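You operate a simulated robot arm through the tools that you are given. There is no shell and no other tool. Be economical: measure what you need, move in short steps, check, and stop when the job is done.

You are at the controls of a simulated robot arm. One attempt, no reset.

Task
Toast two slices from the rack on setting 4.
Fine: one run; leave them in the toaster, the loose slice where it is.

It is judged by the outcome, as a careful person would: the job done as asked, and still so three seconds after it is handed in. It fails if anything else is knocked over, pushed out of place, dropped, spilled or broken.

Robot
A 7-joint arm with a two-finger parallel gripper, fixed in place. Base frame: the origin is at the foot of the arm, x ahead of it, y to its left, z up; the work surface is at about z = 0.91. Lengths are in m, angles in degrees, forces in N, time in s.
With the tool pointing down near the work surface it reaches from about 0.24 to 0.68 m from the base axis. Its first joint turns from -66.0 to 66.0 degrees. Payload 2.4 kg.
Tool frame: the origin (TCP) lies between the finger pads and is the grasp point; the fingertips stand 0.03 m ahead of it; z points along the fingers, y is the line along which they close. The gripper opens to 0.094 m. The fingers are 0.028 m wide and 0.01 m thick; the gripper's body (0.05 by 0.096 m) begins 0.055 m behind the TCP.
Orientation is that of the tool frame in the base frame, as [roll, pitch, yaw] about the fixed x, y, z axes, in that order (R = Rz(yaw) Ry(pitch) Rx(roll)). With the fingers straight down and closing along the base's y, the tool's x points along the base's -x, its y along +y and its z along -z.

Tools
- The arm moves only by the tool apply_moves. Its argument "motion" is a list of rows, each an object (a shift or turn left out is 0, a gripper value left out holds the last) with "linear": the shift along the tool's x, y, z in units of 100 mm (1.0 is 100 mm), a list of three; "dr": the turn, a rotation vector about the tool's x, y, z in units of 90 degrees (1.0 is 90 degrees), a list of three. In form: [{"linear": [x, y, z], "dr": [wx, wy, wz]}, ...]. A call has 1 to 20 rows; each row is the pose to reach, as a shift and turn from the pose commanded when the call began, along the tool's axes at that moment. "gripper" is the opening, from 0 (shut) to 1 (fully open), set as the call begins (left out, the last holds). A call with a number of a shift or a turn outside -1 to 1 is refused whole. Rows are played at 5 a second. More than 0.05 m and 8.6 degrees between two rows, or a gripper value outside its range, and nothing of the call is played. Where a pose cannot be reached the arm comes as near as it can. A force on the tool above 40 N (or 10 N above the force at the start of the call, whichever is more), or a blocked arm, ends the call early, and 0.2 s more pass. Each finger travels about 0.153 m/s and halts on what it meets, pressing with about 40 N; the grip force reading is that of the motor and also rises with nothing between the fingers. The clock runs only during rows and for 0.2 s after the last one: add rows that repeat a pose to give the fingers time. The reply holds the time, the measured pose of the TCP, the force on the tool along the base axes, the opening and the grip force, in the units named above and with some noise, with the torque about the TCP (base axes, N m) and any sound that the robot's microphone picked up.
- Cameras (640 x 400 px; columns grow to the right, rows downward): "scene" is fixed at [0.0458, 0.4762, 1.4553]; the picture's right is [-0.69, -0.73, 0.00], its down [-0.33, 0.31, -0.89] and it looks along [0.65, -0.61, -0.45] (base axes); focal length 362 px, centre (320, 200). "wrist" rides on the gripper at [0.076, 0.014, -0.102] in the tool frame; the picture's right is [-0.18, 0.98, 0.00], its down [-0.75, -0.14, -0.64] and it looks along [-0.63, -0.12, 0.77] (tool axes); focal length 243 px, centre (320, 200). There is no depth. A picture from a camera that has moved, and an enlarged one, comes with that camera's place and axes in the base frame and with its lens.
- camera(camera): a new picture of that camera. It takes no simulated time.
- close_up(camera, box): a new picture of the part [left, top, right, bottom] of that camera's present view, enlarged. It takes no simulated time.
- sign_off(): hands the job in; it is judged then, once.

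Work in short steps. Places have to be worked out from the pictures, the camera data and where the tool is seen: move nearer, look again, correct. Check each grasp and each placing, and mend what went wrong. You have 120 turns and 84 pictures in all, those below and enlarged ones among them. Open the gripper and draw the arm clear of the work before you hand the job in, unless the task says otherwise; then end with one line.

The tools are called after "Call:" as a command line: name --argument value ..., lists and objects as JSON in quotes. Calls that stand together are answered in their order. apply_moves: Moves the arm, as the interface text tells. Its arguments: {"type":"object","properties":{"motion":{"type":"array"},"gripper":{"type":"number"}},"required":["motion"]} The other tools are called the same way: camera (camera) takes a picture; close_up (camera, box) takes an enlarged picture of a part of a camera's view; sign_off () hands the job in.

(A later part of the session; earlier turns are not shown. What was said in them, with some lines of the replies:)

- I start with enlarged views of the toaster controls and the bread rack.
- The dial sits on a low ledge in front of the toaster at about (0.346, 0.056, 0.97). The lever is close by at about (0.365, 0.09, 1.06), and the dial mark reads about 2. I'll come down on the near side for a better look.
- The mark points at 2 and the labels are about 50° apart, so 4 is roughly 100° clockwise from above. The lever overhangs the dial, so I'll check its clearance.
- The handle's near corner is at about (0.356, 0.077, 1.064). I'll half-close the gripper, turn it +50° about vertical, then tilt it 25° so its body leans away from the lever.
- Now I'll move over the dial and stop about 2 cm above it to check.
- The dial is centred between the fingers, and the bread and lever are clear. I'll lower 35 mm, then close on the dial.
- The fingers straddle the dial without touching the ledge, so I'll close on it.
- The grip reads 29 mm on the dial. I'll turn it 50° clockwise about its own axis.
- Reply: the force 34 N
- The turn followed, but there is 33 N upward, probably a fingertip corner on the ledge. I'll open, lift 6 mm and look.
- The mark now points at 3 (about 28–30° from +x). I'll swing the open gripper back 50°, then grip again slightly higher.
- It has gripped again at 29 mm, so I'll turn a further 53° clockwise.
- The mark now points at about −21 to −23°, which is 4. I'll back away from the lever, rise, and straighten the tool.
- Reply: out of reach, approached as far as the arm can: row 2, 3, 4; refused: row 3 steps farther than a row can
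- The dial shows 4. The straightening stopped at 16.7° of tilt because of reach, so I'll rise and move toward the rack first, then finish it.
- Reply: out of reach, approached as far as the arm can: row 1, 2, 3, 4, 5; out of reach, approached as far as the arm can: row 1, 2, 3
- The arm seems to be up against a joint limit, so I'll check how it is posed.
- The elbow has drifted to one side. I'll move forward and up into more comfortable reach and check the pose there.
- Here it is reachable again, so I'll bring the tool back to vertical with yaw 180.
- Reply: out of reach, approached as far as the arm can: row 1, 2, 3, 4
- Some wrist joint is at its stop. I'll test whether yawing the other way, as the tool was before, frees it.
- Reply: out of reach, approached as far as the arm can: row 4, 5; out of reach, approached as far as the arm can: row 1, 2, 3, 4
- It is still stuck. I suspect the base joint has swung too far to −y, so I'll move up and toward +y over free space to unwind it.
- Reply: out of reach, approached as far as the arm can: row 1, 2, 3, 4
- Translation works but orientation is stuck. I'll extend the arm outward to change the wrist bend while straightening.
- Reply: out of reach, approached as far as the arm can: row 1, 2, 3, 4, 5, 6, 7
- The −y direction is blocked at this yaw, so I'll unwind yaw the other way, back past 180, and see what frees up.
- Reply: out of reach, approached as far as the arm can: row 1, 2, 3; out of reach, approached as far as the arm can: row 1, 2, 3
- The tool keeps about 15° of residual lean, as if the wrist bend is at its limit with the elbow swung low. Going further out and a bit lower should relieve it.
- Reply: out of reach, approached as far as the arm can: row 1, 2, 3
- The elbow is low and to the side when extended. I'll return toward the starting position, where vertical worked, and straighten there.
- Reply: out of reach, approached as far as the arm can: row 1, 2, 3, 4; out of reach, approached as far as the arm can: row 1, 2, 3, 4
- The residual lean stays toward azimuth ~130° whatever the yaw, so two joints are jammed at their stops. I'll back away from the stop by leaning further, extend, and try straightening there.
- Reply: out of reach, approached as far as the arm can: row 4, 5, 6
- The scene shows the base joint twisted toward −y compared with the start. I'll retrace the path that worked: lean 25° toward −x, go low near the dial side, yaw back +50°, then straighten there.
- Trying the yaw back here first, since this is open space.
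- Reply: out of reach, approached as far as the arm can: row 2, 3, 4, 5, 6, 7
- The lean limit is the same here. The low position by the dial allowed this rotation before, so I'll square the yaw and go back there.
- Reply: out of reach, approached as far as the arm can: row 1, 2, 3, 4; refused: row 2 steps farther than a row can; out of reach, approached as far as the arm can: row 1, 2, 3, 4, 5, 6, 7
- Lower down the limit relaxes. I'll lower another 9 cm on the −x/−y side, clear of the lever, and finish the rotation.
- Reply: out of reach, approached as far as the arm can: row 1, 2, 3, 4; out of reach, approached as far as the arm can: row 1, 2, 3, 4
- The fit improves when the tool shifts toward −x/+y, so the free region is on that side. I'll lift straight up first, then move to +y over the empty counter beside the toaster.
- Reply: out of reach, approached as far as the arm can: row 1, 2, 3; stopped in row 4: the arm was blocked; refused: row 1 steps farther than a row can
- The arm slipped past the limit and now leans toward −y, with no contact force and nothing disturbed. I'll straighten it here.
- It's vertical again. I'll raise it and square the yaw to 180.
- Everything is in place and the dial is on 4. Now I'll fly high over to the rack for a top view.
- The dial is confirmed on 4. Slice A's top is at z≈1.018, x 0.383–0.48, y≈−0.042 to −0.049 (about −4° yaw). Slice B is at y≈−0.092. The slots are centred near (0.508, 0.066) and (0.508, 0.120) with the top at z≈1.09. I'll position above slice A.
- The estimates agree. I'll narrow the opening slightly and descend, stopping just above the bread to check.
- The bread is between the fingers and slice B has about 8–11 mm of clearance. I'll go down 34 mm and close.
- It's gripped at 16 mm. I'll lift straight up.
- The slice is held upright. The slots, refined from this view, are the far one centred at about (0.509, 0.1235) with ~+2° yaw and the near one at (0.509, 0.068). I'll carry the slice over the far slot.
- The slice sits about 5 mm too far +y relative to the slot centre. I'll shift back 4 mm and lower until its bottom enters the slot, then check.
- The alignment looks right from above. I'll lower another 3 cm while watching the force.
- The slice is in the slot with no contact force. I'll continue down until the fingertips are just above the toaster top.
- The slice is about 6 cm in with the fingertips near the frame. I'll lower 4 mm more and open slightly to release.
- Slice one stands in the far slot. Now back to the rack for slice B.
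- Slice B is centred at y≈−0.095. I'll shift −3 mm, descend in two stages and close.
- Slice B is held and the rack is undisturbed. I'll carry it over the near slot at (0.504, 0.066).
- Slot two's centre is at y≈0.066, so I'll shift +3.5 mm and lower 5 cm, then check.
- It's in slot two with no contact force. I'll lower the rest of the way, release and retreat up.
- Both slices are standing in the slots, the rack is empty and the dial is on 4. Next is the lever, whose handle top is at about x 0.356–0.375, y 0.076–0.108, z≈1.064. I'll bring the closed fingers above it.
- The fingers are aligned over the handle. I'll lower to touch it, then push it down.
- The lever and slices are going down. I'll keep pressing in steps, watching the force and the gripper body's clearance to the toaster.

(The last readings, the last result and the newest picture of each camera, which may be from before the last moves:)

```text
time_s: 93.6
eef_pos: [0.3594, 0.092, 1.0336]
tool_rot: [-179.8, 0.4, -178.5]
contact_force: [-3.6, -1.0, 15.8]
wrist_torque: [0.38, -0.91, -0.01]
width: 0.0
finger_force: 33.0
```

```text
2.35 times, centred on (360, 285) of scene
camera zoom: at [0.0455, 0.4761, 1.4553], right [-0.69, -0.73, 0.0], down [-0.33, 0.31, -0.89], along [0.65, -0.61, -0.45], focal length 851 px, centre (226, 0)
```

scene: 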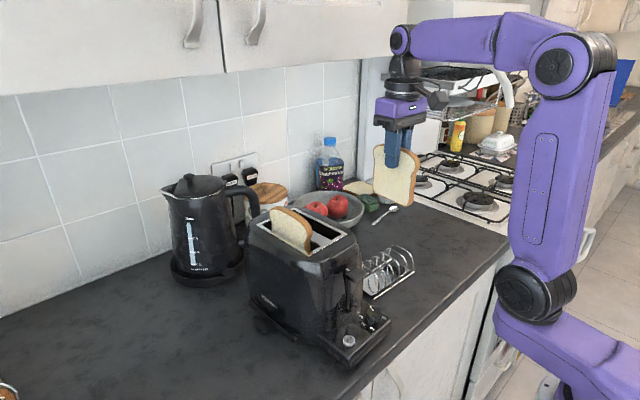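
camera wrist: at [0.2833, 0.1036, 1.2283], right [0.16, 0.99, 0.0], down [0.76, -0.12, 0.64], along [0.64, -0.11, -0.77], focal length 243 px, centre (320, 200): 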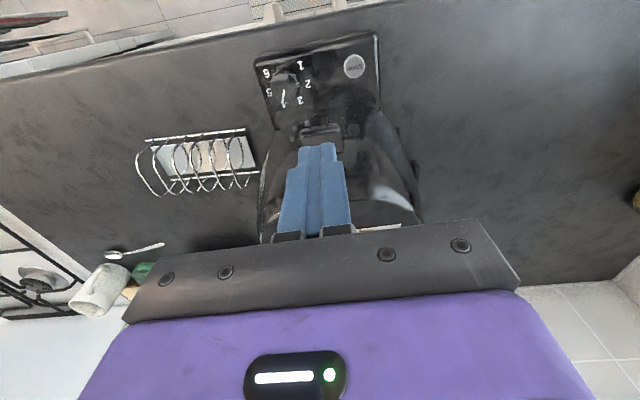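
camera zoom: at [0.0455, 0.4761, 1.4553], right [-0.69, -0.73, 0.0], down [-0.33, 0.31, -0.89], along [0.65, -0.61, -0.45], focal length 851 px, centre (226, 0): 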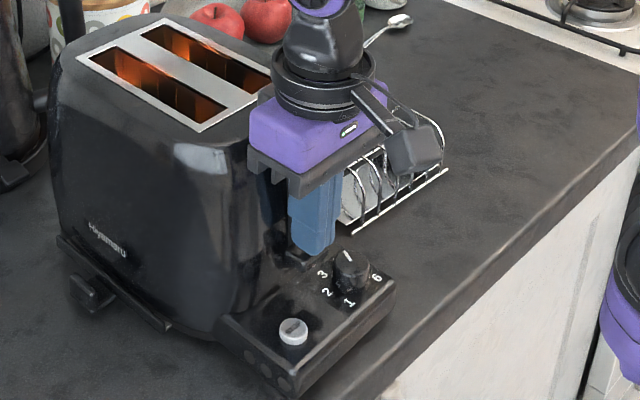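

The elements are glowing, so it has latched and started. The torque suggests the gripper body is also resting lightly on the toaster rim, so I'll stop pushing and rise straight up.

Call:
apply_moves --motion '[{"linear": [0.0, 0, -0.1]}, {"linear": [0.1, 0, -0.3]}, {"linear": [0.2, 0, -0.6]}, {"linear": [0.2, 0, -0.95]}, {"linear": [0.2, 0, -0.95]}]'

Call:
apply_moves --motion '[{"linear": [0, 0, -0.4]}, {"linear": [0, 0, -0.8]}, {"linear": [0, 0, -0.9]}, {"linear": [0, 0, -0.9]}]' --gripper 0.6

Call:
camera --camera "scene"

Call:
close_up --camera "scene" --box '[240, 190, 440, 370]'

Call:
camera --camera "wrist"

```text
time_s: 94.8
eef_pos: [0.3395, 0.0934, 1.1298]
tool_rot: [-179.7, 0.1, -178.5]
contact_force: [0.4, -0.3, -0.2]
wrist_torque: [-0.02, -0.03, -0.03]
width: 0.0
finger_force: 32.9
```

```text
time_s: 95.8
eef_pos: [0.3401, 0.0921, 1.2199]
tool_rot: [-179.7, 0.2, -178.5]
contact_force: [-0.2, 0.5, 0.0]
wrist_torque: [-0.01, -0.02, -0.02]
width: 0.0563
finger_force: 0.2
```

```text
19 pictures are left
```

scene: 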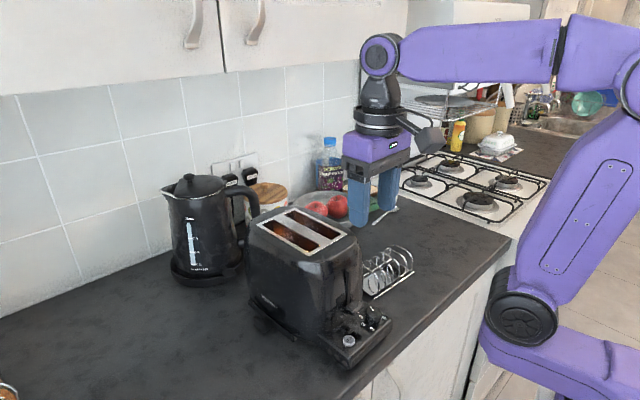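

```text
2.22 times, centred on (340, 280) of scene
camera zoom: at [0.0458, 0.4762, 1.4553], right [-0.69, -0.73, 0.0], down [-0.33, 0.31, -0.89], along [0.65, -0.61, -0.45], focal length 804 px, centre (276, 22)
```

zoom: 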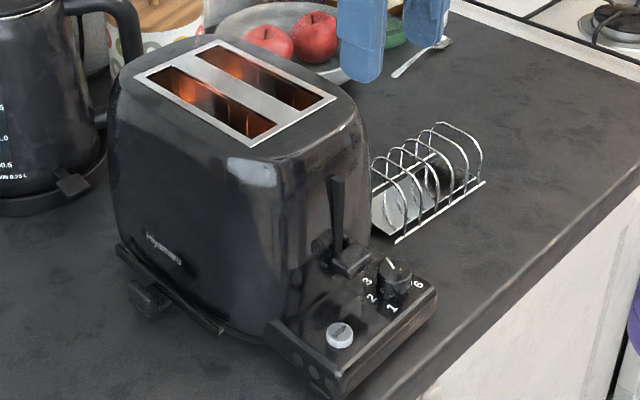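

```text
17 pictures are left
camera wrist: at [0.2616, 0.1059, 1.3208], right [0.16, 0.99, 0.0], down [0.76, -0.12, 0.64], along [0.64, -0.11, -0.77], focal length 243 px, centre (320, 200)
```

wrist: 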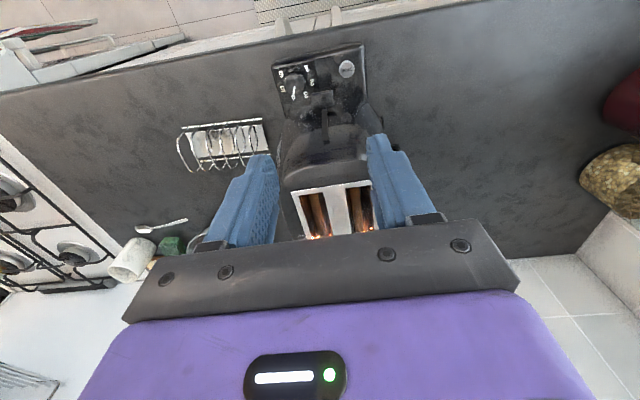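

It's latched and glowing with the dial on 4. I'll draw the arm further clear, check the dial once more, and wait for the run to finish, listening for the pop.

Call:
apply_moves --motion '[{"linear": [0, -0.4, -0.2]}, {"linear": [0, -0.8, -0.4]}, {"linear": [0, -1.0, -0.6]}, {"linear": [0, -1.0, -0.8]}, {"linear": [0, -1.0, -0.8]}, {"linear": [0, -1.0, -0.8]}, {"linear": [0, -1.0, -0.8]}, {"linear": [0, -1.0, -0.8]}, {"linear": [0, -1.0, -0.8]}, {"linear": [0, -1.0, -0.8]}, {"linear": [0, -1.0, -0.8]}, {"linear": [0, -1.0, -0.8]}, {"linear": [0, -1.0, -0.8]}, {"linear": [0, -1.0, -0.8]}, {"linear": [0, -1.0, -0.8]}, {"linear": [0, -1.0, -0.8]}, {"linear": [0, -1.0, -0.8]}, {"linear": [0, -1.0, -0.8]}, {"linear": [0, -1.0, -0.8]}, {"linear": [0, -1.0, -0.8]}]' --gripper 1.0

Call:
close_up --camera "wrist" --box '[340, 20, 500, 130]'

Call:
apply_moves --motion '[{}, {}, {}, {}, {}, {}, {}, {}, {}, {}, {}, {}, {}, {}, {}, {}, {}, {}, {}, {}]'

Call:
apply_moves --motion '[{}, {}, {}, {}, {}, {}, {}, {}, {}, {}, {}, {}, {}, {}, {}, {}, {}, {}, {}, {}]'

Call:
apply_moves --motion '[{}, {}, {}, {}, {}, {}, {}, {}, {}, {}, {}, {}, {}, {}, {}, {}, {}, {}, {}, {}]'

```text
time_s: 100.0
eef_pos: [0.3396, -0.0066, 1.2987]
tool_rot: [-179.8, 0.1, -178.4]
contact_force: [-0.3, -0.7, 0.4]
wrist_torque: [0.0, 0.03, 0.01]
width: 0.0941
finger_force: 0.1
```

```text
3.64 times, centred on (420, 75) of wrist
camera zoom: at [0.2625, 0.0067, 1.4004], right [0.16, 0.99, 0.0], down [0.76, -0.12, 0.64], along [0.64, -0.11, -0.77], focal length 882 px, centre (-44, 654)
```

zoom: 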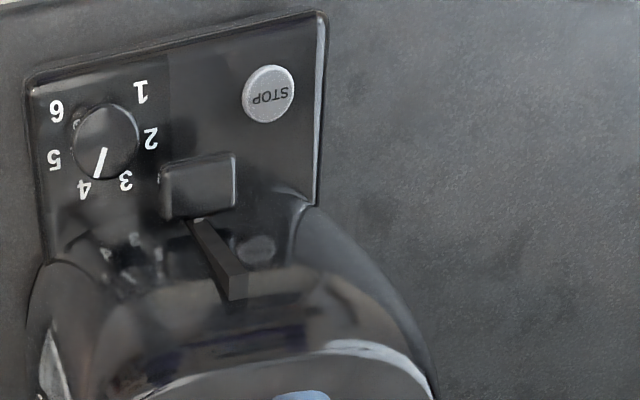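

```text
time_s: 104.2
eef_pos: [0.3398, -0.0071, 1.2986]
tool_rot: [-179.8, 0.1, -178.5]
contact_force: [0.6, 0.4, 0.0]
wrist_torque: [-0.01, -0.01, 0.01]
width: 0.0939
finger_force: 0.1
heard: pop
```

```text
time_s: 108.4
eef_pos: [0.3417, -0.0073, 1.2999]
tool_rot: [-179.7, 0.0, -178.5]
contact_force: [-0.2, 0.0, 0.6]
wrist_torque: [-0.03, 0.01, 0.04]
width: 0.0941
finger_force: 0.1
```

```text
time_s: 112.6
eef_pos: [0.3394, -0.0076, 1.2982]
tool_rot: [-179.7, 0.2, -178.4]
contact_force: [-0.1, 0.6, 0.4]
wrist_torque: [0.0, -0.03, 0.01]
width: 0.0937
finger_force: 0.1
```

The toaster popped by itself, so I'll check the result.

Call:
close_up --camera "scene" --box '[150, 130, 450, 380]'

```text
1.60 times, centred on (300, 255) of scene
camera zoom: at [0.0458, 0.4762, 1.4553], right [-0.69, -0.73, 0.0], down [-0.33, 0.31, -0.89], along [0.65, -0.61, -0.45], focal length 579 px, centre (352, 112)
```

zoom: 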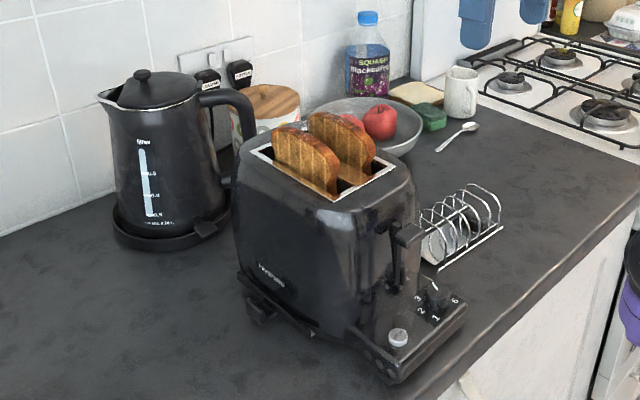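

Both slices are toasted and sitting in the toaster, the dial is on 4, the loose slice is untouched and the arm is clear. Handing in.

Call:
sign_off

```text
The job is handed in.
```

Both slices from the rack were toasted in one run on setting 4 and left in the toaster; the loose slice is where it was, and nothing else looks moved.
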